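You operate a simulated robot arm through the tools that you are given. There is no shell and no other tool. Be economical: measure what you need, move in short steps, check, and stop when the job is done.

Carry out the task below with a simulated robot arm. There is one attempt and no reset: what you move stays moved.

JOB
Shut both blue valves and switch off the sockets of the grey plug and the black plug.

It is judged by the outcome, as a careful person would: the job done as asked, and still so three seconds after it is handed in. It fails if anything else is knocked over, pushed out of place, dropped, spilled or broken.

ROBOT AND FRAMES
A 6-joint arm with a two-finger gripper on a trunk, on a base that drives. Base frame: it is fixed to the floor where the robot stands at the start and does not move with it; the origin is under the middle of the robot, x ahead of it, y to its left, z up; the surface under the hand at the start is at about z = 0.85. Lengths are in m, angles in rad, forces in N, time in s.
It reaches about 1.298 m from its shoulder. Its first joint turns from -2.601 to 2.601 rad. Places, roughly: beige nut [1.1, 0, 1.1]; left socket switch [1.1, 0.3, 1.1]; lower socket switch [1.1, -0.3, 1]; right socket switch [1.1, 0.1, 1.1]; upper socket switch [1.1, -0.4, 1.1]; valve one [1, 0, 1.1]; valve two [1, -0.1, 1.1]; white nut [1.1, -0.1, 1.1]. Payload 1.57 kg.
The tool frame sits at the grasp point between the pads (the TCP): z along the fingers, y along the line on which they close. The tips reach 0.021 m beyond it. The gripper opens to 0.07 m. The gripper's body begins 0.05 m behind the TCP.
Orientation is that of the tool frame in the base frame, as a unit quaternion [w, x, y, z]. With the fingers straight down and closing along the base's y, the tool's x points along the base's -x, its y along +y and its z along -z.

CONTROLS
- The arm moves only by the tool nudge_tool. Its argument "increments" is a list of rows, each a list of 6 numbers: the shift along the base's x, y, z in cm, then the turn, a rotation vector about the base's x, y, z in rad. In form: [[x, y, z, rx, ry, rz], ...]. A call has 1 to 12 rows; each row is the pose to reach, as a shift and turn from the pose commanded when the call began. "gripper" is the finger opening in cm, from 0 to 7, set as the call begins (left out, the last holds). A row lasts 0.2 s, in which the tool goes at most 0.05 m and 0.15 rad; a call with a longer step from one row to the next is refused whole, and so is a gripper value outside its range. Where a pose cannot be reached the arm comes as near as it can. A force on the tool above 40 N (or 10 N above the force at the start of the call, whichever is more), or a blocked arm, ends the call early, and 0.2 s more pass. Each finger halts on what it meets, pressing with about 30 N; the grip force reading is that of the motor and also rises with nothing between the fingers. The clock runs only during rows and for 0.2 s after the last one: add rows that repeat a pose to give the fingers time. The reply holds the time, the measured pose of the TCP, the force on the tool along the base axes, the opening and the grip force, in the units named above and with some noise, with the torque about the TCP (base axes, N m) and any sound that the robot's microphone picked up.
- Cameras (640 x 400 px; columns grow to the right, rows downward): "scene" is now at [0.0255, 0.172, 1.9297]; the picture's right is [-0.22, -0.98, 0.00], its down [-0.59, 0.13, -0.79] and it looks along [0.78, -0.17, -0.61] (base axes); focal length 282 px, centre (320, 200). "wrist" rides on the gripper at [0.079, 0.004, -0.081] in the tool frame; the picture's right is [-0.05, 1.00, 0.00], its down [-0.67, -0.04, -0.74] and it looks along [-0.74, -0.04, 0.67] (tool axes); focal length 256 px, centre (320, 200). There is no depth. A picture from a camera that has moved, and an enlarged one, comes with that camera's place and axes in the base frame and with its lens. The place of the scene camera against the robot may be out by one fixed shift of up to 0.025 m in any direction.
- grab_frame(camera): a new picture of that camera. No time passes.
- raise_lower(by): slides the trunk up (or, below 0, down) by that many m; the arm and the scene camera ride with it, the base frame stays. It gives what a move gives, with no picture.
- drive_base(legs): drives the robot by 1 to 6 legs, each [ahead, turn to the left] in m and rad, along the robot's own axes; the way and the turn of a leg run together, so that a leg with both is an arc; at most 1.5 m and 3.142 rad a leg. The arm and the cameras ride along, it lands a little off, and it stops where it bumps. It gives what a move gives.
- pan_tilt(pan, tilt): turns the head with the scene camera to pan (to the left, within 2.705 rad either way) and tilt (down, from -0.506 to 1.204), counted from straight ahead of the robot. It gives what a move gives.
- inspect(camera, box): a new picture of the part [left, top, right, bottom] of that camera's present view, enlarged. No time passes.
- hand_in(): hands the job in; it is judged then, once.

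Work in short steps. Places have to be worked out from the pictures, the camera data and where the tool is seen: move nearer, look again, correct. Check each grasp and each placing, and mend what went wrong. You have 120 turns and 90 pictures in all, those below and enlarged ones among them. Open the gripper and draw the arm clear of the work before you hand the job in, unless the task says otherwise; then end with one line.

The tools are called after "Request:" as name(argument=value, ...) on one line, values as JSON. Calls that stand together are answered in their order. nudge_tool: Moves the arm, as the interface text tells. Its arguments: {"type":"object","properties":{"increments":{"type":"array"},"gripper":{"type":"number"}},"required":["increments"]} The other tools are called the same way: raise_lower (by) slides the trunk up or down; drive_base (legs) drives the base; pan_tilt (pan, tilt) turns the head that bears the scene camera; grab_frame (camera) takes a picture; inspect (camera, box) takes an enlarged picture of a part of a camera's view; hand_in () hands the job in.

At the start:

```text
time_s: 0.0
ee_pos: [0.7388, -0.2399, 1.2508]
ee_rot: [0.001, 0.002, 1.0, -0.001]
wrist_force: [-0.2, -0.1, 0.5]
torque: [0.03, -0.01, 0.01]
grip_width: 0.0702
finger_force: 0.0
trunk travel left (down, up): [-0.931, 0.039]
robot x, y, heading: [0.0032, 0.0062, 0.003]
head pan, tilt: [-0.222, 0.653]
```

scene: 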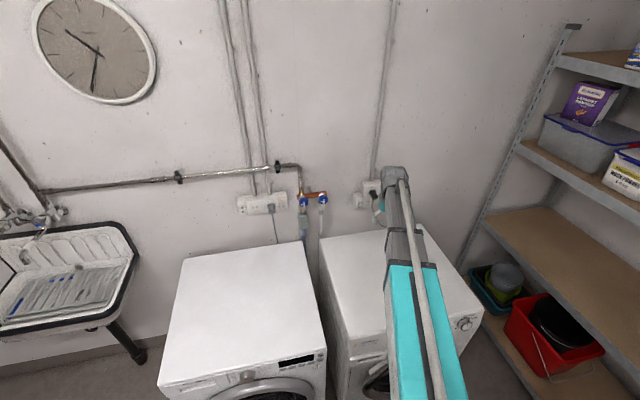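
wrist: 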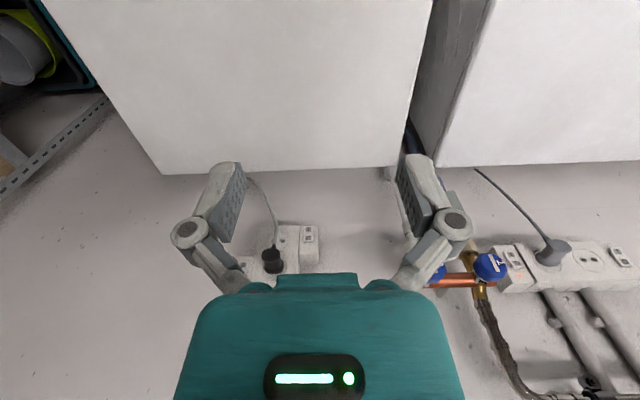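

The wall fittings are small in view; I look closer at them from both cameras.

Request:
inspect(camera="scene", box=[220, 150, 420, 275])

Request:
inspect(camera="wrist", box=[420, 200, 640, 337])

Request:
inspect(camera="wrist", box=[220, 190, 380, 290])

```text
3.20 times, centred on (320, 212) of scene
camera zoom: at [0.0255, 0.172, 1.9297], right [-0.22, -0.98, 0.0], down [-0.59, 0.13, -0.79], along [0.78, -0.17, -0.61], focal length 901 px, centre (320, 160)
```

zoom: 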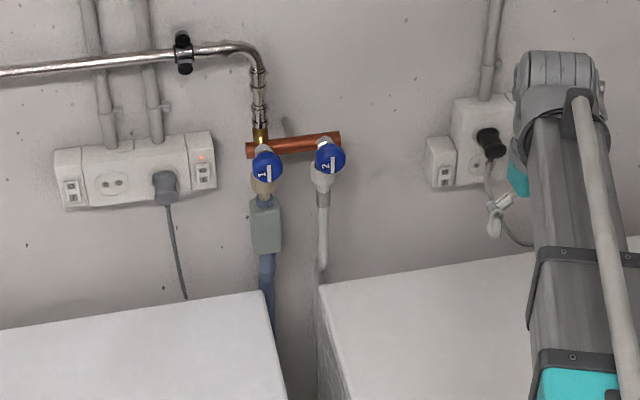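

```text
2.91 times, centred on (530, 268) of wrist
camera zoom: at [0.6592, -0.2365, 1.3309], right [0.06, 1.0, 0.0], down [0.67, -0.04, 0.74], along [0.74, -0.04, -0.67], focal length 745 px, centre (-291, 1)
```

zoom: 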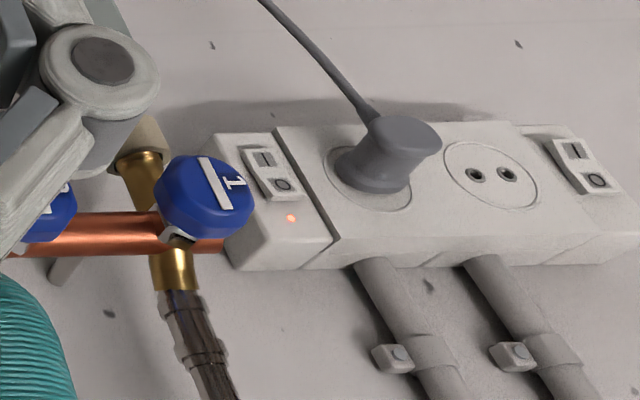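

```text
4.00 times, centred on (300, 240) of wrist
camera zoom: at [0.6592, -0.2365, 1.3309], right [0.06, 1.0, 0.0], down [0.67, -0.04, 0.74], along [0.74, -0.04, -0.67], focal length 1024 px, centre (400, 40)
```

zoom: 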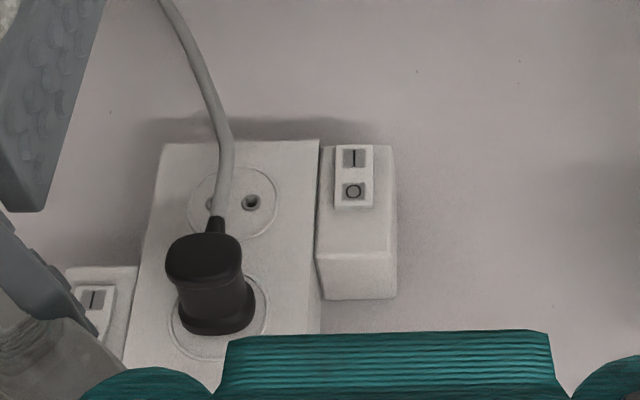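

The grey plug sits in the right socket of the left unit (pilot light on), and the black plug sits in the upper socket of the right unit. I pitch the hand to point at the wall, staying well back.

Request:
nudge_tool(increments=[[-1, 1, 0, 0, -0.14, 0], [-2, 2, 0, 0, -0.28, 0], [-3, 3, 0, 0, -0.42, 0], [-4, 4, 0, 0, -0.56, 0], [-5, 5, 0, 0, -0.7, 0], [-6, 6, 0, 0, -0.84, 0], [-7, 7, -1, 0, -0.98, 0], [-7, 8, -2, 0, -1.12, 0], [-7, 9, -3, 0, -1.26, 0], [-7, 10, -4, 0, -1.4, 0], [-7, 11, -5, 0, -1.5, 0], [-7, 12, -5, 0, -1.571, 0]])

Request:
grab_frame(camera="wrist")

Request:
grab_frame(camera="scene")

```text
time_s: 2.6
ee_pos: [0.7026, -0.1331, 1.4344]
ee_rot: [0.706, 0.002, 0.708, 0.001]
wrist_force: [-0.8, 0.5, 0.8]
torque: [-0.01, -0.01, 0.02]
grip_width: 0.07
finger_force: 0.0
out of reach, approached as far as the arm can: row 2, 3, 4, 5, 6, 7, 8, 9, 10, 11, 12
trunk travel left (down, up): [-0.931, 0.039]
robot x, y, heading: [0.0029, 0.0068, 0.001]
head pan, tilt: [-0.222, 0.653]
```

```text
84 pictures are left
camera wrist: at [0.6222, -0.1299, 1.3564], right [0.0, 1.0, 0.06], down [-0.74, -0.04, 0.67], along [0.67, -0.04, 0.74], focal length 256 px, centre (320, 200)
```

wrist: 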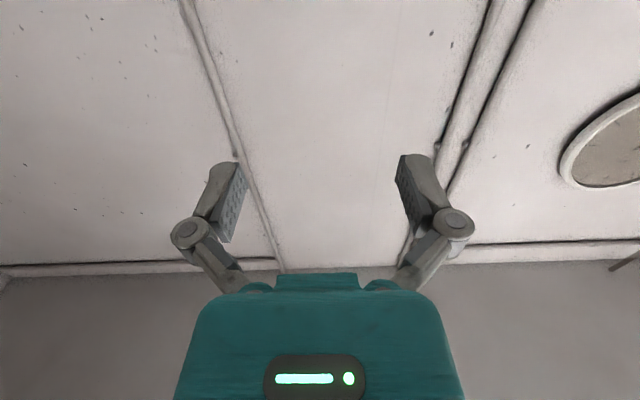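

```text
83 pictures are left
camera scene: at [0.0255, 0.172, 1.9297], right [-0.22, -0.98, 0.0], down [-0.59, 0.13, -0.79], along [0.78, -0.17, -0.61], focal length 282 px, centre (320, 200)
```

scene: 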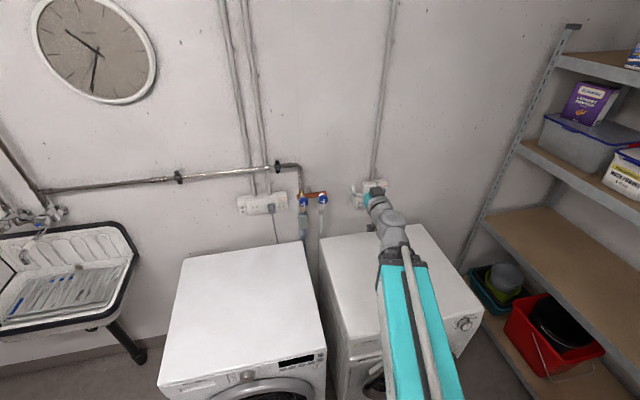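

The hand now points forward but could not come low enough, so I lower the trunk.

Request:
raise_lower(by=-0.25)

Request:
grab_frame(camera="wrist")

Request:
grab_frame(camera="scene")

```text
time_s: 5.2
ee_pos: [0.7027, -0.1349, 1.1848]
ee_rot: [0.707, 0.001, 0.708, 0.0]
wrist_force: [-0.1, -0.2, 0.2]
torque: [-0.01, -0.01, -0.01]
grip_width: 0.0699
finger_force: 0.1
trunk travel left (down, up): [-0.681, 0.289]
robot x, y, heading: [-0.0038, 0.0068, -0.002]
head pan, tilt: [-0.222, 0.653]
```

```text
82 pictures are left
camera wrist: at [0.622, -0.1299, 1.1064], right [0.0, 1.0, 0.06], down [-0.74, -0.04, 0.67], along [0.67, -0.04, 0.74], focal length 256 px, centre (320, 200)
```

wrist: 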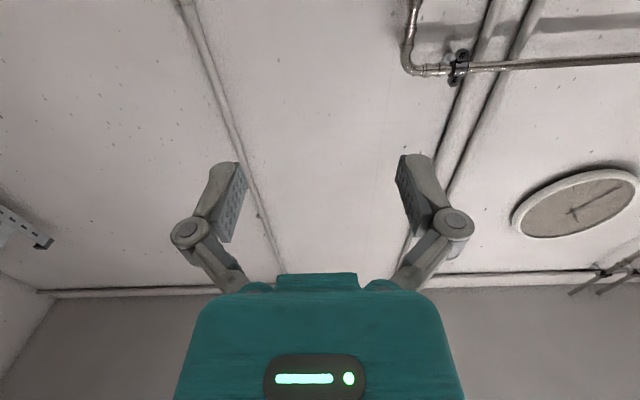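

```text
81 pictures are left
camera scene: at [0.0254, 0.172, 1.6797], right [-0.22, -0.98, 0.0], down [-0.59, 0.13, -0.79], along [0.78, -0.17, -0.61], focal length 282 px, centre (320, 200)
```

scene: 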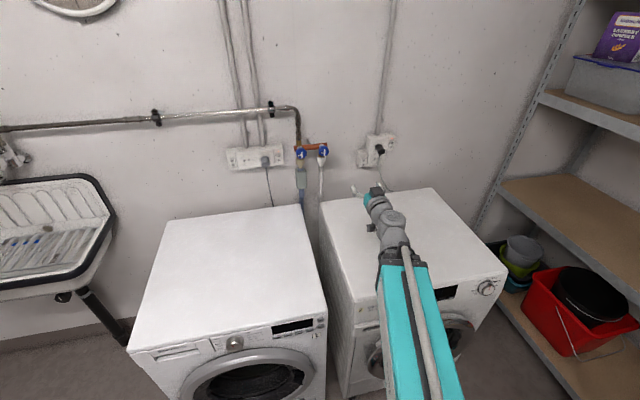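

The wrist camera looks upward in this roll. I roll the hand by −π about x, which also leaves range for clockwise (+x) valve turning.

Request:
nudge_tool(increments=[[0, 0, 0, -0.14, 0, 0], [0, 0, 0, -0.28, 0, 0], [0, 0, 0, -0.42, 0, 0], [0, 0, 0, -0.56, 0, 0], [0, 0, 0, -0.7, 0, 0], [0, 0, 0, -0.84, 0, 0], [0, 0, 0, -0.98, 0, 0], [0, 0, 0, -1.12, 0, 0], [0, 0, 0, -1.26, 0, 0], [0, 0, 0, -1.4, 0, 0], [0, 0, 0, -1.5, 0, 0], [0, 0, 0, -1.571, 0, 0]])

Request:
nudge_tool(increments=[[0, 0, 0, -0.14, 0, 0], [0, 0, 0, -0.28, 0, 0], [0, 0, 0, -0.42, 0, 0], [0, 0, 0, -0.56, 0, 0], [0, 0, 0, -0.7, 0, 0], [0, 0, 0, -0.84, 0, 0], [0, 0, 0, -0.98, 0, 0], [0, 0, 0, -1.12, 0, 0], [0, 0, 0, -1.26, 0, 0], [0, 0, 0, -1.4, 0, 0], [0, 0, 0, -1.5, 0, 0], [0, 0, 0, -1.571, 0, 0]])

Request:
grab_frame(camera="wrist")

Request:
inspect(camera="scene", box=[210, 90, 410, 215])

```text
time_s: 7.8
ee_pos: [0.7043, -0.1296, 1.1793]
ee_rot: [0.492, -0.503, 0.514, -0.491]
wrist_force: [0.3, 0.0, 0.5]
torque: [0.02, -0.03, 0.02]
grip_width: 0.0701
finger_force: 0.1
out of reach, approached as far as the arm can: row 12
trunk travel left (down, up): [-0.681, 0.289]
robot x, y, heading: [-0.0013, 0.0106, -0.001]
head pan, tilt: [-0.222, 0.653]
```

```text
time_s: 10.6
ee_pos: [0.7031, -0.1358, 1.2116]
ee_rot: [-0.109, 0.646, -0.116, 0.747]
wrist_force: [-0.5, 0.3, -0.1]
torque: [0.0, 0.01, -0.02]
grip_width: 0.0698
finger_force: 0.1
out of reach, approached as far as the arm can: row 1, 2, 3, 4, 5, 6, 7, 8, 9, 10
trunk travel left (down, up): [-0.681, 0.289]
robot x, y, heading: [-0.0011, 0.0044, -0.002]
head pan, tilt: [-0.222, 0.653]
stopped in row 12: the arm was blocked; the commanded pose is now the measured one
```

```text
80 pictures are left
camera wrist: at [0.6119, -0.163, 1.2737], right [0.02, -0.93, -0.36], down [-0.64, 0.27, -0.72], along [0.77, 0.25, -0.59], focal length 256 px, centre (320, 200)
```

wrist: 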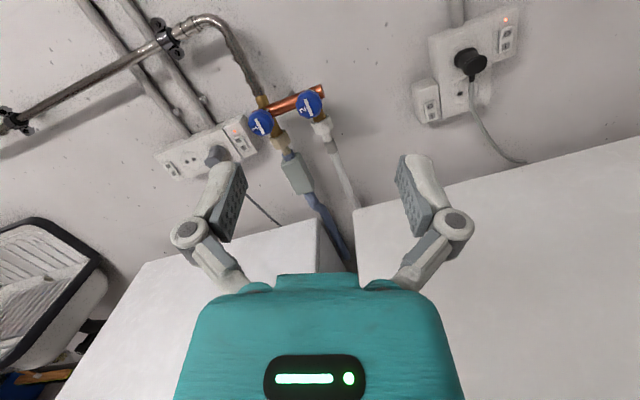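

```text
3.20 times, centred on (310, 152) of scene
camera zoom: at [0.0254, 0.1721, 1.6797], right [-0.22, -0.98, 0.0], down [-0.59, 0.13, -0.79], along [0.78, -0.17, -0.61], focal length 901 px, centre (352, 352)
```

zoom: 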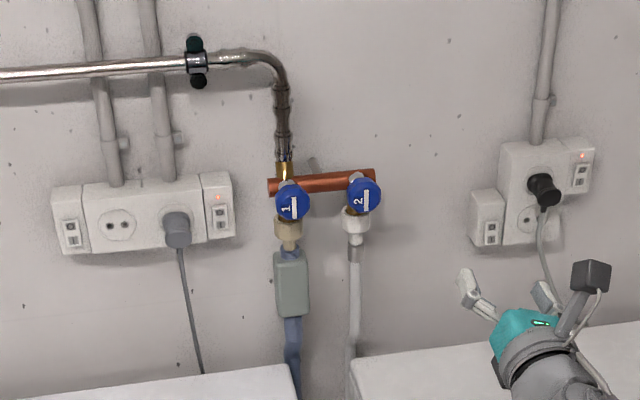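

The roll stalled about 0.35 rad short, likely because the arm is folded near its inner limit. I extend forward 8 cm and finish the rotation.

Request:
nudge_tool(increments=[[3, 0, 0, 0, 0, 0], [6, 0, 0, 0, 0, 0], [8, 0, 0, 0, 0, 0], [8, 0, 0, -0.1, 0.045, 0], [8, 0, 0, -0.2, 0.09, 0], [8, 0, 0, -0.32, 0.143, 0.01], [8, 0, 0, -0.32, 0.143, 0.01]])

Request:
grab_frame(camera="wrist")

```text
time_s: 12.2
ee_pos: [0.7813, -0.1369, 1.186]
ee_rot: [0.0, 0.707, 0.0, 0.708]
wrist_force: [-0.5, 0.4, -0.5]
torque: [0.02, 0.01, 0.01]
grip_width: 0.0703
finger_force: 0.1
out of reach, approached as far as the arm can: row 4, 5, 6, 7
trunk travel left (down, up): [-0.681, 0.289]
robot x, y, heading: [0.0015, 0.0032, -0.0]
head pan, tilt: [-0.222, 0.653]
```

```text
78 pictures are left
camera wrist: at [0.7009, -0.1411, 1.2654], right [0.0, -1.0, -0.05], down [-0.74, 0.04, -0.67], along [0.67, 0.04, -0.74], focal length 256 px, centre (320, 200)
```

wrist: 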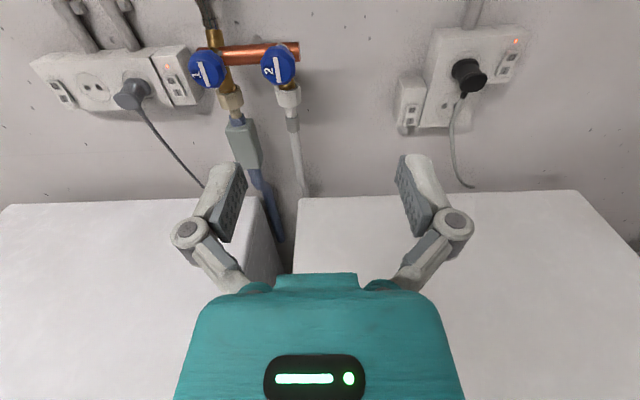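

Good orientation. I zoom to measure the fittings from here.

Request:
inspect(camera="wrist", box=[140, 10, 332, 130])

Request:
inspect(camera="wrist", box=[380, 10, 540, 110])

Request:
inspect(camera="scene", box=[280, 120, 408, 200])

```text
3.33 times, centred on (236, 70) of wrist
camera zoom: at [0.7009, -0.1411, 1.2654], right [0.0, -1.0, -0.05], down [-0.74, 0.04, -0.67], along [0.67, 0.04, -0.74], focal length 853 px, centre (600, 633)
```

zoom: 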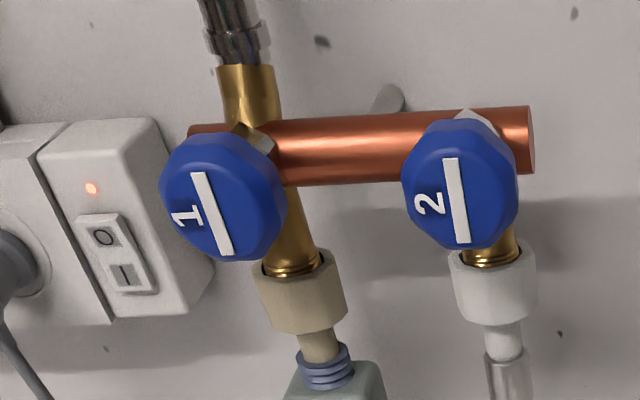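

```text
4.00 times, centred on (460, 60) of wrist
camera zoom: at [0.7009, -0.1411, 1.2654], right [0.0, -1.0, -0.05], down [-0.74, 0.04, -0.67], along [0.67, 0.04, -0.74], focal length 1024 px, centre (-240, 760)
```

zoom: 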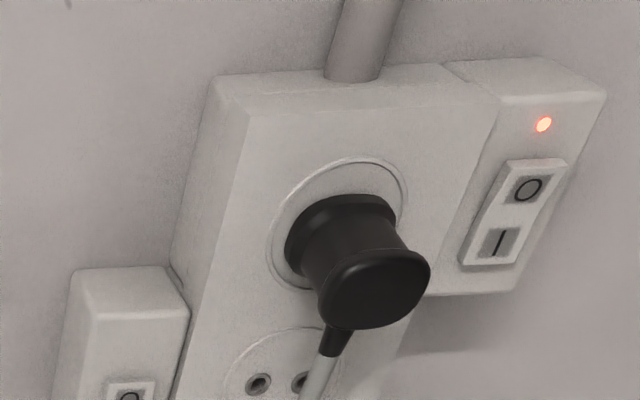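

```text
5.00 times, centred on (344, 160) of scene
camera zoom: at [0.0255, 0.1719, 1.6797], right [-0.22, -0.98, 0.0], down [-0.59, 0.13, -0.79], along [0.78, -0.17, -0.61], focal length 1408 px, centre (200, 400)
```

zoom: 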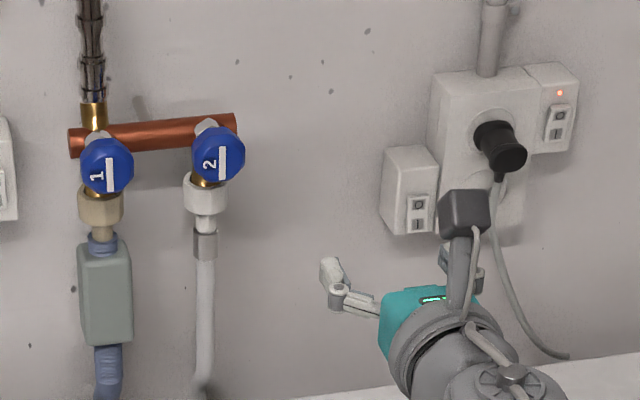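

Estimates: knob 1 ≈ (1.03, 0.007, 1.145), knob 2 ≈ (1.03, −0.084, 1.147), right-switch "O" half (top) ≈ (1.09, 0.09, 1.11), upper-switch "O" ≈ (1.09, −0.40, 1.12). I close the gripper and move in front of the right switch at a standoff, then look.

Request:
nudge_tool(gripper=0, increments=[[2, 4, -1, 0, 0, 0], [4, 8, -2, 0, 0, 0], [7, 11, -3, 0, 0, 0], [10, 15, -4, 0, 0, 0], [13, 19, -5, 0, 0, 0], [16, 22.5, -5, 0, 0, 0], [16, 22.5, -5, 0, 0, 0]])

Request:
grab_frame(camera="wrist")

Request:
inspect(camera="scene", box=[210, 110, 370, 210])

```text
refused: row 4 steps farther than a row can; nothing moved
```

```text
74 pictures are left
camera wrist: at [0.7009, -0.1411, 1.2654], right [0.0, -1.0, -0.05], down [-0.74, 0.04, -0.67], along [0.67, 0.04, -0.74], focal length 256 px, centre (320, 200)
```

wrist: 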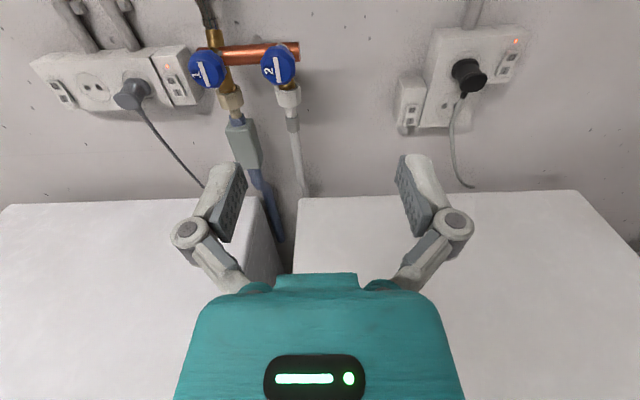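

```text
4.00 times, centred on (290, 160) of scene
camera zoom: at [0.0255, 0.1719, 1.6797], right [-0.22, -0.98, 0.0], down [-0.59, 0.13, -0.79], along [0.78, -0.17, -0.61], focal length 1126 px, centre (440, 360)
```

zoom: 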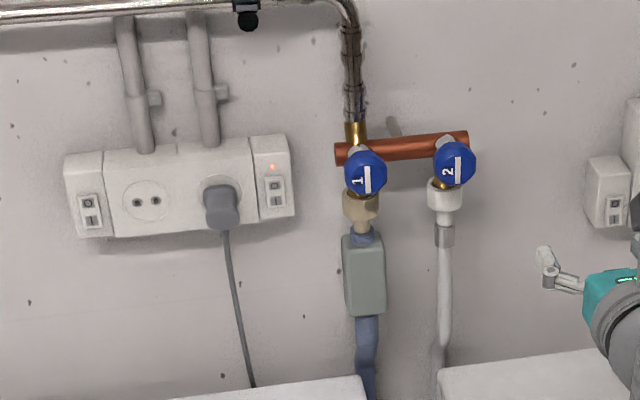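

A step was slightly too long; I resend it in smaller steps.

Request:
nudge_tool(gripper=0, increments=[[2, 3, -1, 0, 0, 0], [4, 6, -2, 0, 0, 0], [6, 9, -3, 0, 0, 0], [8, 12, -4, 0, 0, 0], [10, 15, -5, 0, 0, 0], [12, 18, -6, 0, 0, 0], [14, 20, -6.5, 0, 0, 0], [16, 22.5, -7, 0, 0, 0], [16, 22.5, -7, 0, 0, 0]])

Request:
grab_frame(camera="wrist")

```text
time_s: 14.2
ee_pos: [0.944, 0.0852, 1.1842]
ee_rot: [0.001, 0.707, -0.001, 0.707]
wrist_force: [-0.9, -0.5, -0.8]
torque: [-0.01, -0.02, -0.03]
grip_width: 0.0
finger_force: 28.5
out of reach, approached as far as the arm can: row 1, 2, 3, 4, 5, 6, 7, 8, 9
trunk travel left (down, up): [-0.681, 0.289]
robot x, y, heading: [0.0012, 0.0067, -0.004]
head pan, tilt: [-0.222, 0.653]
```

```text
72 pictures are left
camera wrist: at [0.8626, 0.0816, 1.265], right [0.0, -1.0, -0.05], down [-0.75, 0.04, -0.67], along [0.67, 0.04, -0.74], focal length 256 px, centre (320, 200)
```

wrist: 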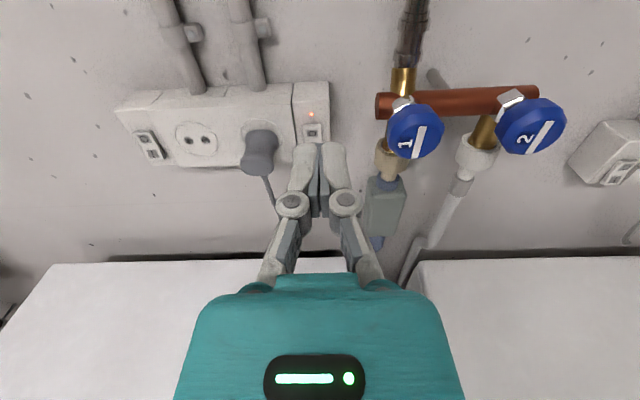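

The hand cannot get lower at this trunk height; I lower the trunk 6 cm.

Request:
raise_lower(by=-0.06)

Request:
nudge_tool(increments=[[0, 0, 0, 0, 0, 0]])

Request:
inspect(camera="wrist", box=[220, 50, 460, 200])

```text
time_s: 15.2
ee_pos: [0.9432, 0.086, 1.1266]
ee_rot: [-0.001, 0.708, -0.001, 0.706]
wrist_force: [0.0, 0.3, -0.3]
torque: [-0.03, -0.02, -0.01]
grip_width: 0.0
finger_force: 28.3
trunk travel left (down, up): [-0.621, 0.349]
robot x, y, heading: [-0.0023, 0.0077, 0.0]
head pan, tilt: [-0.222, 0.653]
```

```text
time_s: 15.6
ee_pos: [0.9425, 0.0865, 1.1246]
ee_rot: [-0.001, 0.708, 0.0, 0.706]
wrist_force: [-0.3, 0.8, 0.0]
torque: [0.0, 0.03, -0.01]
grip_width: 0.0
finger_force: 28.9
trunk travel left (down, up): [-0.621, 0.349]
robot x, y, heading: [0.0002, 0.0062, -0.004]
head pan, tilt: [-0.222, 0.653]
```

```text
2.67 times, centred on (340, 125) of wrist
camera zoom: at [0.8625, 0.0811, 1.2051], right [0.0, -1.0, -0.05], down [-0.75, 0.04, -0.67], along [0.67, 0.04, -0.74], focal length 683 px, centre (267, 400)
```

zoom: 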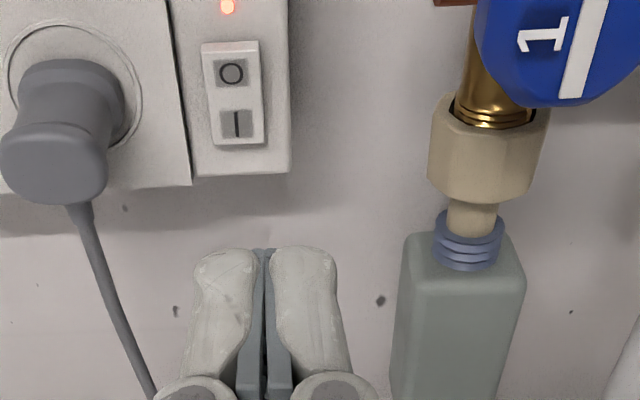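

Triangulated: "O" half at about (1.103, 0.098, 1.109). I move to just short of it, aligned.

Request:
nudge_tool(increments=[[2, 1.2, -1.6, 0, 0, 0], [5, 1.2, -1.6, 0, 0, 0], [8, 1.2, -1.6, 0, 0, 0], [10.5, 1.2, -1.6, 0, 0, 0], [10.5, 1.2, -1.6, 0, 0, 0]])

Request:
inspect(camera="wrist", box=[220, 50, 460, 200])

```text
time_s: 16.8
ee_pos: [1.0473, 0.096, 1.1243]
ee_rot: [0.0, 0.708, 0.0, 0.706]
wrist_force: [-0.9, 0.3, 0.7]
torque: [0.02, 0.0, -0.02]
grip_width: 0.0
finger_force: 28.0
out of reach, approached as far as the arm can: row 1, 2, 3, 4, 5
trunk travel left (down, up): [-0.621, 0.349]
robot x, y, heading: [-0.0014, 0.0067, 0.004]
head pan, tilt: [-0.222, 0.653]
```

```text
2.67 times, centred on (340, 125) of wrist
camera zoom: at [0.9668, 0.0916, 1.2049], right [0.0, -1.0, -0.05], down [-0.75, 0.04, -0.66], along [0.67, 0.04, -0.75], focal length 683 px, centre (267, 400)
```

zoom: 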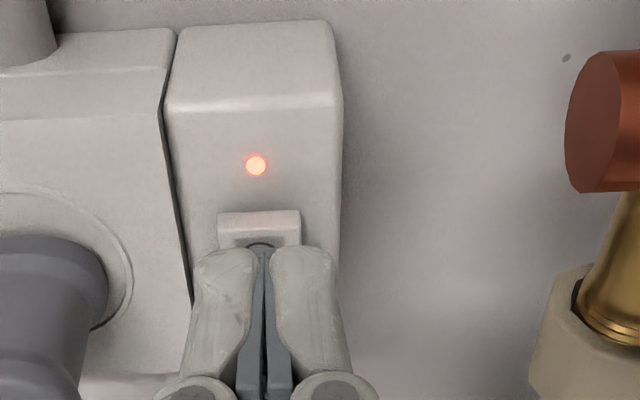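

Alignment in y is good; z is at the arm's low limit, so I lower the trunk 3 cm and then trim z.

Request:
raise_lower(by=-0.03)

Request:
nudge_tool(increments=[[0, 0, 1.5, 0, 0, 0], [0, 0, 1.5, 0, 0, 0]])

Request:
inspect(camera="wrist", box=[260, 80, 388, 160])

```text
time_s: 17.5
ee_pos: [1.0476, 0.096, 1.0945]
ee_rot: [0.0, 0.708, 0.0, 0.707]
wrist_force: [0.3, 1.3, 0.7]
torque: [-0.01, 0.01, 0.01]
grip_width: 0.0
finger_force: 29.0
trunk travel left (down, up): [-0.591, 0.379]
robot x, y, heading: [0.0001, 0.0076, -0.001]
head pan, tilt: [-0.222, 0.653]
```

```text
time_s: 18.1
ee_pos: [1.0475, 0.0953, 1.0945]
ee_rot: [0.0, 0.707, 0.0, 0.707]
wrist_force: [-0.3, -0.5, 1.2]
torque: [0.0, 0.03, -0.03]
grip_width: 0.0002
finger_force: 29.0
out of reach, approached as far as the arm can: row 1, 2
trunk travel left (down, up): [-0.591, 0.379]
robot x, y, heading: [0.0028, 0.0072, -0.005]
head pan, tilt: [-0.222, 0.653]
```

```text
5.00 times, centred on (324, 120) of wrist
camera zoom: at [0.9667, 0.0916, 1.1749], right [0.0, -1.0, -0.05], down [-0.75, 0.04, -0.66], along [0.67, 0.04, -0.75], focal length 1280 px, centre (300, 600)
```

zoom: 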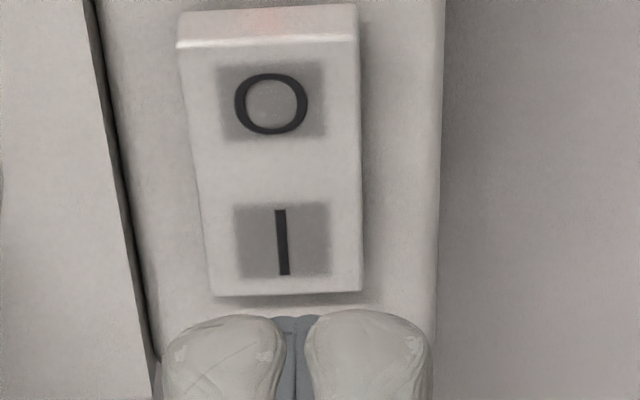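

Clear view: "O" on top at about z = 1.106, y = 0.098. I trim z up and y slightly, staying short of contact.

Request:
nudge_tool(increments=[[0, 0.2, 1.3, 0, 0, 0], [0, 0.2, 1.3, 0, 0, 0]])

```text
time_s: 18.7
ee_pos: [1.0478, 0.0953, 1.0949]
ee_rot: [0.0, 0.708, 0.0, 0.707]
wrist_force: [0.1, 0.8, 0.1]
torque: [0.02, 0.02, 0.03]
grip_width: 0.0
finger_force: 28.4
out of reach, approached as far as the arm can: row 1, 2
trunk travel left (down, up): [-0.591, 0.379]
robot x, y, heading: [-0.0003, 0.0089, -0.003]
head pan, tilt: [-0.222, 0.653]
```

With the hand horizontal, z follows the trunk only. I use the trunk to trim height.

Request:
raise_lower(by=0.012)

Request:
nudge_tool(increments=[[1, 0.2, 0, 0, 0, 0], [1.5, 0.2, 0, 0, 0, 0]])

Request:
inspect(camera="wrist", box=[260, 80, 388, 160])

```text
time_s: 19.3
ee_pos: [1.0473, 0.0949, 1.1075]
ee_rot: [-0.001, 0.708, 0.0, 0.706]
wrist_force: [0.3, -0.3, 0.3]
torque: [0.02, -0.03, -0.01]
grip_width: 0.0
finger_force: 28.4
trunk travel left (down, up): [-0.603, 0.367]
robot x, y, heading: [-0.0006, 0.0066, -0.001]
head pan, tilt: [-0.222, 0.653]
```

```text
time_s: 19.9
ee_pos: [1.0634, 0.0988, 1.1079]
ee_rot: [0.0, 0.708, -0.001, 0.706]
wrist_force: [-0.2, -1.4, 0.8]
torque: [0.01, -0.01, -0.02]
grip_width: 0.0
finger_force: 28.6
trunk travel left (down, up): [-0.603, 0.367]
robot x, y, heading: [0.0002, 0.0097, -0.002]
head pan, tilt: [-0.222, 0.653]
```

```text
5.00 times, centred on (324, 120) of wrist
camera zoom: at [0.9825, 0.0947, 1.1869], right [0.0, -1.0, -0.05], down [-0.75, 0.04, -0.66], along [0.67, 0.04, -0.74], focal length 1280 px, centre (300, 600)
```

zoom: 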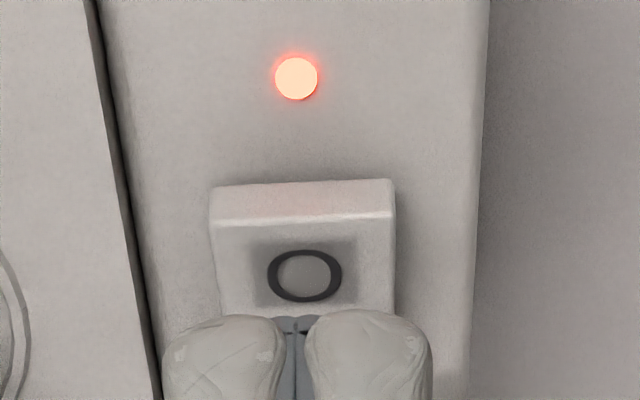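

Aligned with "O" (≈ z 1.107). I press in small steps and watch the force.

Request:
nudge_tool(increments=[[0.5, 0, 0, 0, 0, 0], [1, 0, 0, 0, 0, 0], [1.4, 0, 0, 0, 0, 0], [1.8, 0, 0, 0, 0, 0], [2.2, 0, 0, 0, 0, 0]])

Request:
inspect(camera="wrist", box=[260, 80, 388, 160])

```text
time_s: 21.1
ee_pos: [1.0847, 0.1002, 1.1077]
ee_rot: [0.002, 0.708, -0.002, 0.706]
wrist_force: [-5.0, -0.3, 0.2]
torque: [-0.03, 0.04, -0.02]
grip_width: 0.006
finger_force: 29.1
trunk travel left (down, up): [-0.603, 0.367]
robot x, y, heading: [-0.001, 0.007, -0.004]
head pan, tilt: [-0.222, 0.653]
heard: click
```

```text
5.00 times, centred on (324, 120) of wrist
camera zoom: at [1.0034, 0.0948, 1.1872], right [0.0, -1.0, -0.05], down [-0.75, 0.04, -0.66], along [0.66, 0.04, -0.75], focal length 1280 px, centre (300, 600)
```

zoom: 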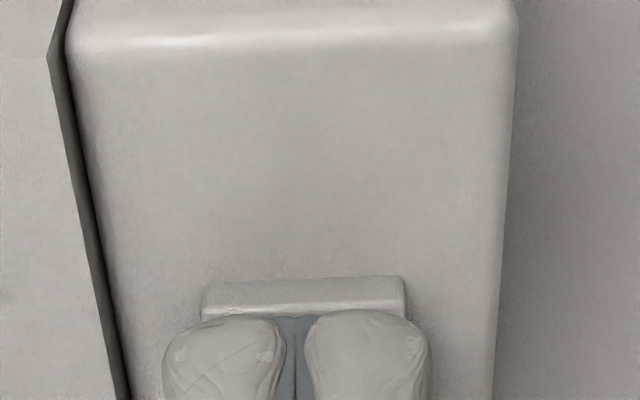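

It clicked and the light is out. I back off, open the gripper, and raise the trunk to valve height.

Request:
nudge_tool(increments=[[-3, 0, 0, 0, 0, 0], [-6, 0, 0, 0, 0, 0], [-10, 0, 0, 0, 0, 0], [-14, -2, 0, 0, 0, 0], [-17, -5, 0, 0, 0, 0], [-17, -9, 0, 0, 0, 0], [-17, -9, 0, 0, 0, 0]])

Request:
raise_lower(by=0.037)

Request:
nudge_tool(gripper=7, increments=[[0, 0, 0, 0, 0, 0], [0, 0, 0, 0, 0, 0], [0, 0, 0, 0, 0, 0], [0, 0, 0, 0, 0, 0]])

Request:
grab_frame(camera="wrist")

```text
time_s: 22.7
ee_pos: [0.9134, 0.0072, 1.1083]
ee_rot: [0.0, 0.707, -0.001, 0.707]
wrist_force: [0.5, -1.6, 0.7]
torque: [0.01, 0.02, 0.01]
grip_width: 0.0
finger_force: 28.7
trunk travel left (down, up): [-0.603, 0.367]
robot x, y, heading: [-0.0012, 0.007, 0.002]
head pan, tilt: [-0.222, 0.653]
```

```text
time_s: 23.5
ee_pos: [0.9133, 0.0075, 1.1445]
ee_rot: [0.001, 0.707, -0.001, 0.707]
wrist_force: [-0.2, 0.3, 0.5]
torque: [0.0, -0.01, 0.0]
grip_width: 0.0
finger_force: 28.8
trunk travel left (down, up): [-0.64, 0.33]
robot x, y, heading: [0.0015, 0.0092, -0.001]
head pan, tilt: [-0.222, 0.653]
```

```text
time_s: 24.5
ee_pos: [0.9121, 0.008, 1.1452]
ee_rot: [0.001, 0.707, -0.001, 0.707]
wrist_force: [0.6, -0.6, 0.7]
torque: [0.0, -0.01, -0.03]
grip_width: 0.07
finger_force: 0.0
trunk travel left (down, up): [-0.64, 0.33]
robot x, y, heading: [-0.0021, 0.0093, 0.006]
head pan, tilt: [-0.222, 0.653]
```

```text
66 pictures are left
camera wrist: at [0.8324, 0.003, 1.2242], right [0.0, -1.0, -0.05], down [-0.75, 0.04, -0.67], along [0.67, 0.04, -0.74], focal length 256 px, centre (320, 200)
```

wrist: 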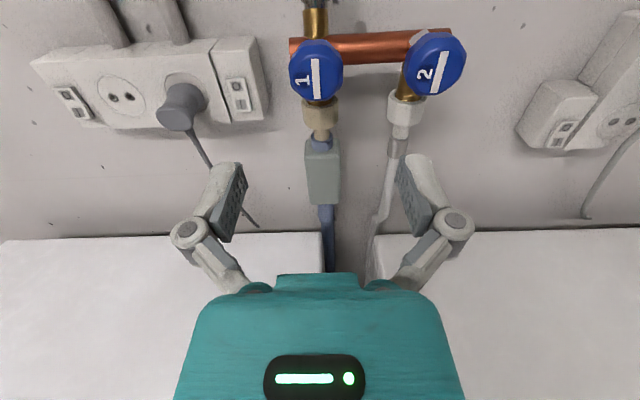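

The right socket's light is off. Knob 1 triangulates to (1.043, 0.010, 1.142) and knob 2 to (1.042, −0.082, 1.143). I approach knob 1 with the fingers open and look.

Request:
nudge_tool(increments=[[3, 0.2, 0, 0, 0, 0], [6, 0.2, 0, 0, 0, 0], [8.5, 0.2, 0, 0, 0, 0], [8.5, 0.2, 0, 0, 0, 0]])

Request:
raise_lower(by=-0.003)

Request:
grab_frame(camera="wrist")

Request:
inspect(camera="scene", box=[250, 110, 378, 190])

```text
time_s: 25.5
ee_pos: [0.9973, 0.0077, 1.1454]
ee_rot: [0.0, 0.708, 0.0, 0.706]
wrist_force: [-0.1, -1.2, -0.4]
torque: [0.0, -0.02, 0.05]
grip_width: 0.07
finger_force: 0.0
trunk travel left (down, up): [-0.64, 0.33]
robot x, y, heading: [-0.0, 0.0077, 0.004]
head pan, tilt: [-0.222, 0.653]
```

```text
time_s: 26.1
ee_pos: [0.998, 0.0084, 1.1411]
ee_rot: [0.0, 0.708, 0.0, 0.707]
wrist_force: [-0.7, 1.4, -0.9]
torque: [-0.01, 0.01, 0.0]
grip_width: 0.07
finger_force: 0.0
trunk travel left (down, up): [-0.637, 0.333]
robot x, y, heading: [0.0014, 0.0074, 0.0]
head pan, tilt: [-0.222, 0.653]
```

```text
65 pictures are left
camera wrist: at [0.9171, 0.0047, 1.221], right [0.0, -1.0, -0.05], down [-0.75, 0.04, -0.66], along [0.67, 0.04, -0.75], focal length 256 px, centre (320, 200)
```

wrist: 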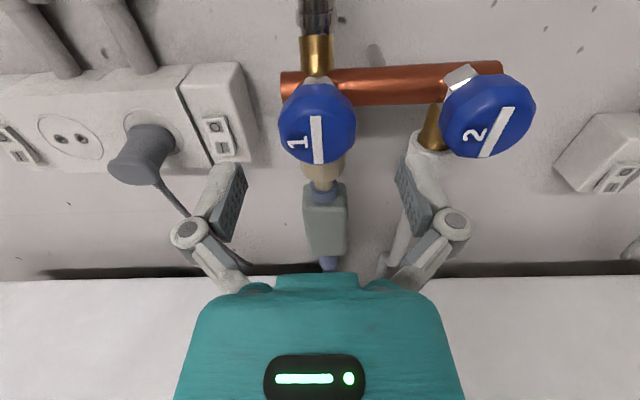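

```text
5.00 times, centred on (314, 150) of scene
camera zoom: at [0.0255, 0.172, 1.6356], right [-0.22, -0.98, 0.0], down [-0.59, 0.13, -0.79], along [0.78, -0.17, -0.61], focal length 1408 px, centre (350, 450)
```

zoom: 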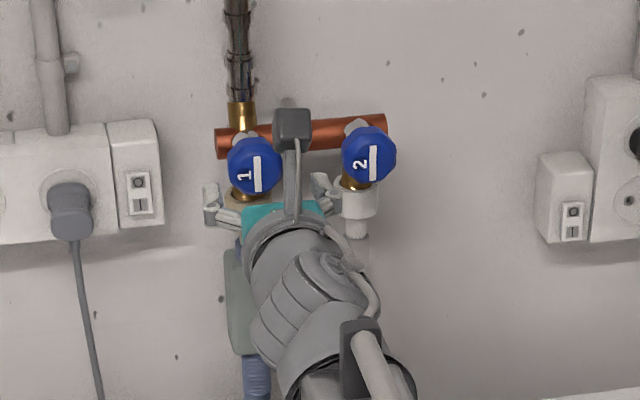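

The front face of knob 1 is at about (1.031, 0.010, 1.1415). I advance 3 cm with the knob between the fingers, then close.

Request:
nudge_tool(increments=[[1, 0.25, 0, 0, 0, 0], [2, 0.25, 0, 0, 0, 0], [3.1, 0.25, 0, 0, 0, 0], [3.1, 0.25, 0, 0, 0, 0]])

Request:
grab_frame(camera="wrist")

```text
time_s: 27.1
ee_pos: [1.029, 0.0125, 1.1414]
ee_rot: [0.001, 0.708, -0.001, 0.706]
wrist_force: [0.3, -0.4, -0.1]
torque: [-0.05, 0.0, 0.01]
grip_width: 0.0699
finger_force: 0.0
trunk travel left (down, up): [-0.637, 0.333]
robot x, y, heading: [0.0004, 0.0041, -0.002]
head pan, tilt: [-0.222, 0.653]
```

```text
63 pictures are left
camera wrist: at [0.9487, 0.0074, 1.2209], right [0.0, -1.0, -0.05], down [-0.75, 0.04, -0.66], along [0.67, 0.04, -0.75], focal length 256 px, centre (320, 200)
```

wrist: 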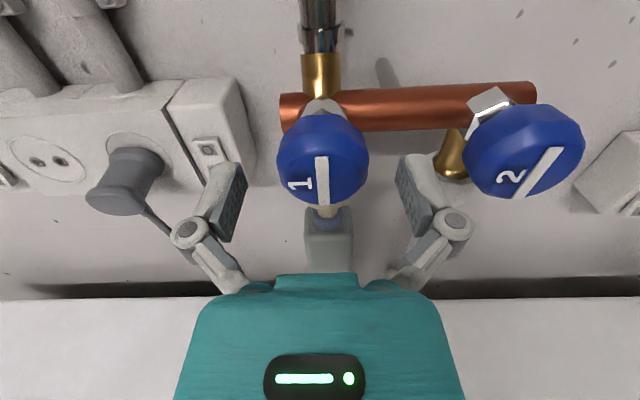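

The knob face is at row 180 and the tips at row 158, with the knob centred between them. I close the gripper.

Request:
nudge_tool(gripper=3.5, increments=[[0, 0, 0, 0, 0, 0], [0, 0, 0, 0, 0, 0], [0, 0, 0, 0, 0, 0], [0, 0, 0, 0, 0, 0]])

Request:
grab_frame(camera="wrist")

```text
time_s: 28.1
ee_pos: [1.028, 0.0112, 1.1408]
ee_rot: [0.001, 0.709, -0.002, 0.706]
wrist_force: [-6.5, -6.8, -4.9]
torque: [0.01, 0.14, -0.27]
grip_width: 0.0427
finger_force: 32.1
trunk travel left (down, up): [-0.637, 0.333]
robot x, y, heading: [-0.0003, 0.0075, 0.003]
head pan, tilt: [-0.222, 0.653]
```

```text
62 pictures are left
camera wrist: at [0.9481, 0.0062, 1.221], right [0.0, -1.0, -0.05], down [-0.75, 0.04, -0.66], along [0.67, 0.04, -0.75], focal length 256 px, centre (320, 200)
```

wrist: 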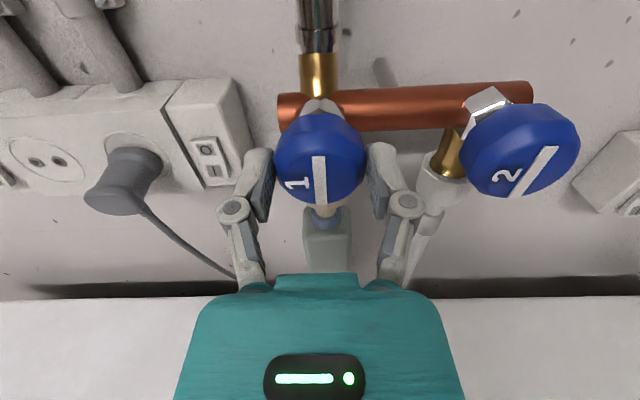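

Gripped at 4.3 cm. I turn clockwise (positive about x) gently and watch the torque.

Request:
nudge_tool(increments=[[0, 0, 0, 0.1, 0, 0], [0, 0, 0, 0.2, 0, 0], [0, 0, 0, 0.3, 0, 0], [0, 0, 0, 0.4, 0, 0], [0, 0, 0, 0.4, 0, 0]])

Request:
grab_frame(camera="wrist")

Request:
inspect(camera="scene", box=[250, 110, 378, 190])

```text
time_s: 29.3
ee_pos: [1.029, 0.0093, 1.1406]
ee_rot: [-0.141, 0.694, -0.143, 0.692]
wrist_force: [-6.0, -11.5, -4.4]
torque: [0.0, 0.07, -0.4]
grip_width: 0.0432
finger_force: 32.0
trunk travel left (down, up): [-0.637, 0.333]
robot x, y, heading: [0.0011, 0.0028, 0.0]
head pan, tilt: [-0.222, 0.653]
```

```text
61 pictures are left
camera wrist: at [0.9481, -0.0252, 1.2129], right [0.0, -0.9, -0.44], down [-0.75, 0.3, -0.6], along [0.67, 0.33, -0.67], focal length 256 px, centre (320, 200)
```

wrist: 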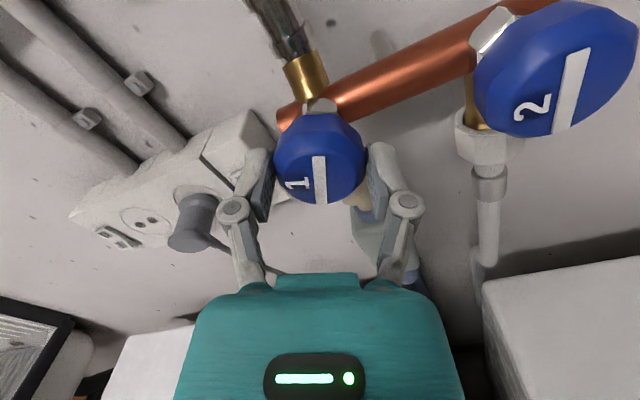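

```text
5.00 times, centred on (314, 150) of scene
camera zoom: at [0.0255, 0.1703, 1.6359], right [-0.22, -0.98, 0.0], down [-0.59, 0.13, -0.79], along [0.78, -0.17, -0.61], focal length 1408 px, centre (350, 450)
```

zoom: 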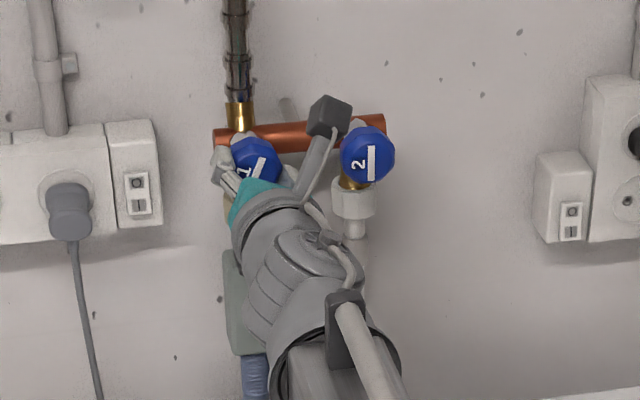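

The knob turns with the hand freely. I continue clockwise.

Request:
nudge_tool(increments=[[0, 0, 0, 0.1, 0, 0], [0, 0, 0, 0.2, 0, 0], [0, 0, 0, 0.3, 0, 0], [0, 0, 0, 0.4, 0, 0], [0, 0, 0, 0.5, 0, 0], [0, 0, 0, 0.6, 0, 0], [0, 0, 0, 0.6, 0, 0]])

Request:
nudge_tool(increments=[[0, 0, 0, 0.1, 0, 0], [0, 0, 0, 0.2, 0, 0], [0, 0, 0, 0.3, 0, 0], [0, 0, 0, 0.4, 0, 0], [0, 0, 0, 0.4, 0, 0]])

Request:
grab_frame(camera="wrist")

```text
time_s: 30.9
ee_pos: [1.0297, 0.0084, 1.1403]
ee_rot: [-0.339, 0.62, -0.341, 0.62]
wrist_force: [-23.5, -12.2, -24.8]
torque: [0.02, 0.75, -0.1]
grip_width: 0.0427
finger_force: 32.2
trunk travel left (down, up): [-0.637, 0.333]
robot x, y, heading: [-0.0006, 0.0064, -0.0]
head pan, tilt: [-0.222, 0.653]
```

```text
time_s: 32.1
ee_pos: [1.0296, 0.0098, 1.1407]
ee_rot: [-0.455, 0.541, -0.459, 0.539]
wrist_force: [-22.5, -14.1, -23.8]
torque: [-0.02, 0.73, -0.2]
grip_width: 0.0427
finger_force: 32.0
trunk travel left (down, up): [-0.637, 0.333]
robot x, y, heading: [-0.0062, 0.0096, 0.005]
head pan, tilt: [-0.222, 0.653]
```

```text
59 pictures are left
camera wrist: at [0.9483, -0.07, 1.1499], right [-0.01, -0.11, -0.99], down [-0.74, 0.66, -0.07], along [0.67, 0.74, -0.09], focal length 256 px, centre (320, 200)
```

wrist: 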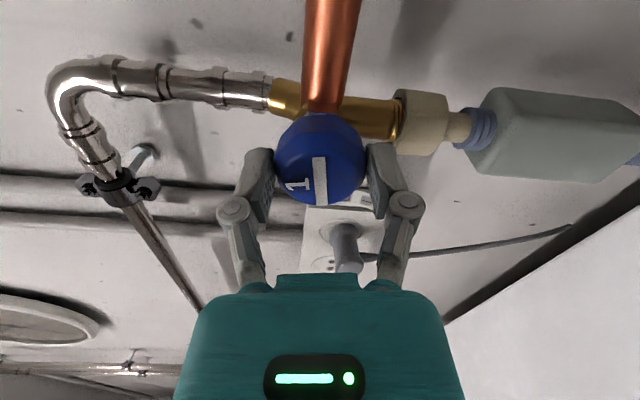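

Still turning with no end-stop torque yet (1.4 rad so far). I continue.

Request:
nudge_tool(increments=[[0, 0, 0, 0.08, 0, 0], [0, 0, 0, 0.16, 0, 0], [0, 0, 0, 0.24, 0, 0], [0, 0, 0, 0.32, 0, 0], [0, 0, 0, 0.32, 0, 0]])

Request:
inspect(camera="wrist", box=[240, 100, 400, 200])

Request:
inspect(camera="scene", box=[250, 110, 378, 190])

```text
time_s: 33.3
ee_pos: [1.0328, 0.0115, 1.1393]
ee_rot: [0.536, -0.462, 0.537, -0.459]
wrist_force: [-3.0, -3.5, -14.2]
torque: [-0.24, 0.57, -0.44]
grip_width: 0.0425
finger_force: 32.1
trunk travel left (down, up): [-0.637, 0.333]
robot x, y, heading: [-0.0015, 0.0069, -0.004]
head pan, tilt: [-0.222, 0.653]
```

```text
4.00 times, centred on (320, 150) of wrist
camera zoom: at [0.9504, -0.067, 1.1244], right [0.0, 0.2, -0.98], down [-0.75, 0.65, 0.14], along [0.67, 0.73, 0.15], focal length 1024 px, centre (320, 400)
```

zoom: 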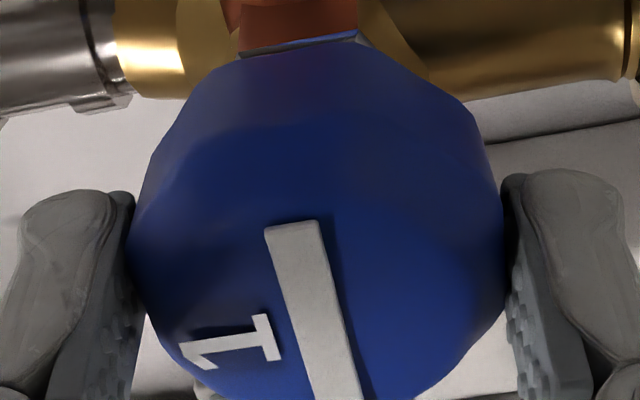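

```text
5.00 times, centred on (314, 150) of scene
camera zoom: at [0.0276, 0.1715, 1.6357], right [-0.22, -0.98, 0.0], down [-0.59, 0.13, -0.79], along [0.77, -0.17, -0.61], focal length 1408 px, centre (350, 450)
```

zoom: 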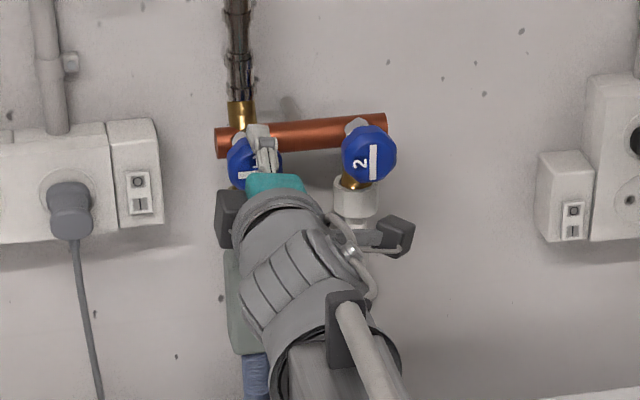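

The knob slipped in the grip at about a quarter turn, with the bar now horizontal, so it has reached its stop. I open the gripper and back away to verify.

Request:
nudge_tool(gripper=7, increments=[[0, 0, 0, 0, 0, 0], [0, 0, 0, 0, 0, 0], [0, 0, 0, 0, 0, 0], [0, 0, 0, 0, 0, 0]])

Request:
nudge_tool(increments=[[-2, 0, 0, 0, 0, 0], [-5, 0, 0, 0, 0, 0], [-9, 0, 0, 0, 0, 0], [-9, 0, 0, -0.14, 0, 0], [-9, 0, 0, -0.28, 0, 0], [-9, 0, 0, -0.42, 0, 0], [-9, 0, 0, -0.56, 0, 0], [-9, 0, 0, -0.7, 0, 0], [-9, 0, 0, -0.84, 0, 0]])

Request:
nudge_tool(increments=[[0, -2, 0, -0.14, 0, 0], [0, -4, 0, -0.28, 0, 0], [0, -6, 0, -0.42, 0, 0], [0, -8, 0, -0.56, 0, 0], [0, -9, 0, -0.7, 0, 0], [0, -9.2, 0, -0.82, 0, 0], [0, -9.2, 0, -0.88, 0, 0], [0, -9.2, 0, -0.88, 0, 0]])

Request:
grab_frame(camera="wrist")

Request:
inspect(camera="scene", box=[250, 110, 378, 190])

```text
time_s: 34.3
ee_pos: [1.0285, 0.0101, 1.1408]
ee_rot: [0.535, -0.462, 0.536, -0.461]
wrist_force: [-0.4, -0.1, -0.8]
torque: [0.03, 0.02, 0.01]
grip_width: 0.0703
finger_force: 0.0
trunk travel left (down, up): [-0.637, 0.333]
robot x, y, heading: [-0.0046, 0.0066, -0.002]
head pan, tilt: [-0.222, 0.653]
```

```text
time_s: 36.3
ee_pos: [0.939, 0.0117, 1.1415]
ee_rot: [-0.3, 0.641, -0.3, 0.639]
wrist_force: [-0.1, 1.1, -0.4]
torque: [-0.01, -0.01, -0.01]
grip_width: 0.0703
finger_force: 0.1
trunk travel left (down, up): [-0.637, 0.333]
robot x, y, heading: [0.0007, 0.0058, -0.001]
head pan, tilt: [-0.222, 0.653]
```

```text
time_s: 38.1
ee_pos: [0.9386, -0.0808, 1.1413]
ee_rot: [0.001, 0.708, 0.0, 0.706]
wrist_force: [0.0, 0.9, 0.1]
torque: [0.01, 0.03, 0.01]
grip_width: 0.0697
finger_force: 0.0
trunk travel left (down, up): [-0.637, 0.333]
robot x, y, heading: [0.0018, 0.0054, 0.002]
head pan, tilt: [-0.222, 0.653]
```

```text
56 pictures are left
camera wrist: at [0.8581, -0.0848, 1.2209], right [0.0, -1.0, -0.05], down [-0.75, 0.04, -0.66], along [0.67, 0.04, -0.75], focal length 256 px, centre (320, 200)
```

wrist: 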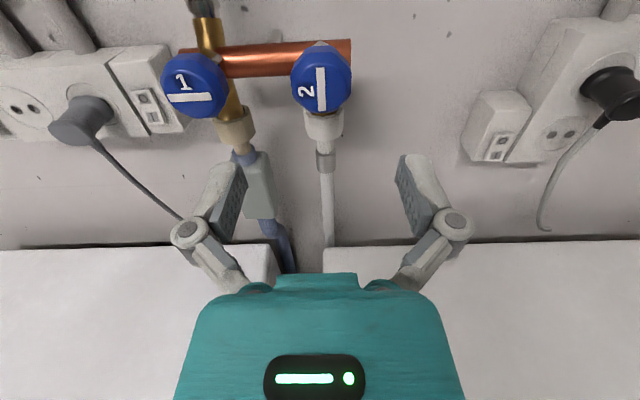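

```text
5.00 times, centred on (314, 150) of scene
camera zoom: at [0.0256, 0.172, 1.6357], right [-0.22, -0.98, 0.0], down [-0.59, 0.13, -0.79], along [0.78, -0.17, -0.61], focal length 1408 px, centre (350, 450)
```

zoom: 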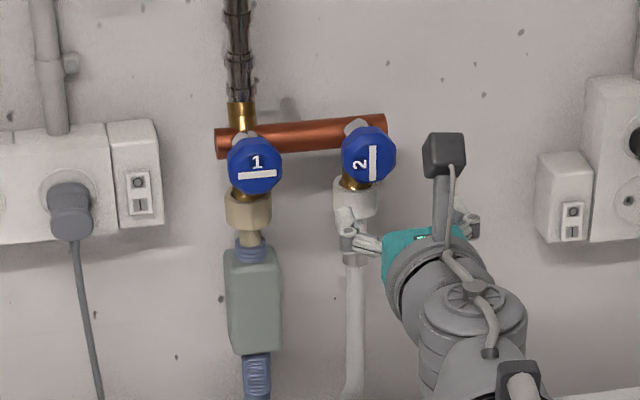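

Valve 1 shows bar horizontal with "1" upright, so it is shut. Knob 2 is aligned at y ≈ −0.081; I advance and grip the same way.

Request:
nudge_tool(increments=[[3, 0, 0, 0, 0, 0], [6, 0, 0, 0, 0, 0], [8, 0, 0, 0, 0, 0], [9, 0, 0, 0, 0, 0], [9, 0, 0, 0, 0, 0]])

Request:
grab_frame(camera="wrist")

```text
time_s: 39.3
ee_pos: [1.0283, -0.0801, 1.1404]
ee_rot: [0.001, 0.708, -0.001, 0.706]
wrist_force: [-0.3, 0.1, -0.4]
torque: [-0.04, 0.03, 0.06]
grip_width: 0.0701
finger_force: 0.1
trunk travel left (down, up): [-0.637, 0.333]
robot x, y, heading: [-0.0022, 0.0087, 0.003]
head pan, tilt: [-0.222, 0.653]
```

```text
54 pictures are left
camera wrist: at [0.9471, -0.0846, 1.2207], right [0.0, -1.0, -0.05], down [-0.75, 0.04, -0.66], along [0.66, 0.04, -0.75], focal length 256 px, centre (320, 200)
```

wrist: 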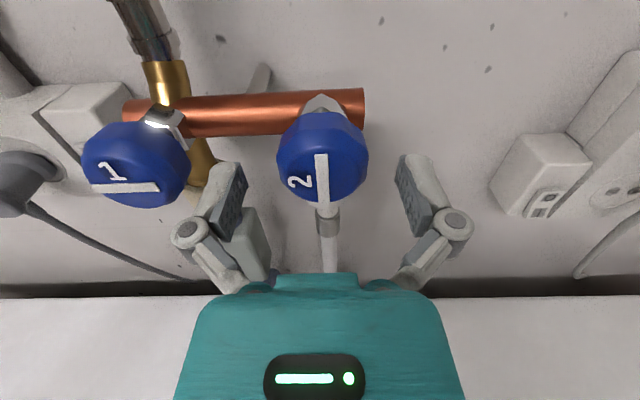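

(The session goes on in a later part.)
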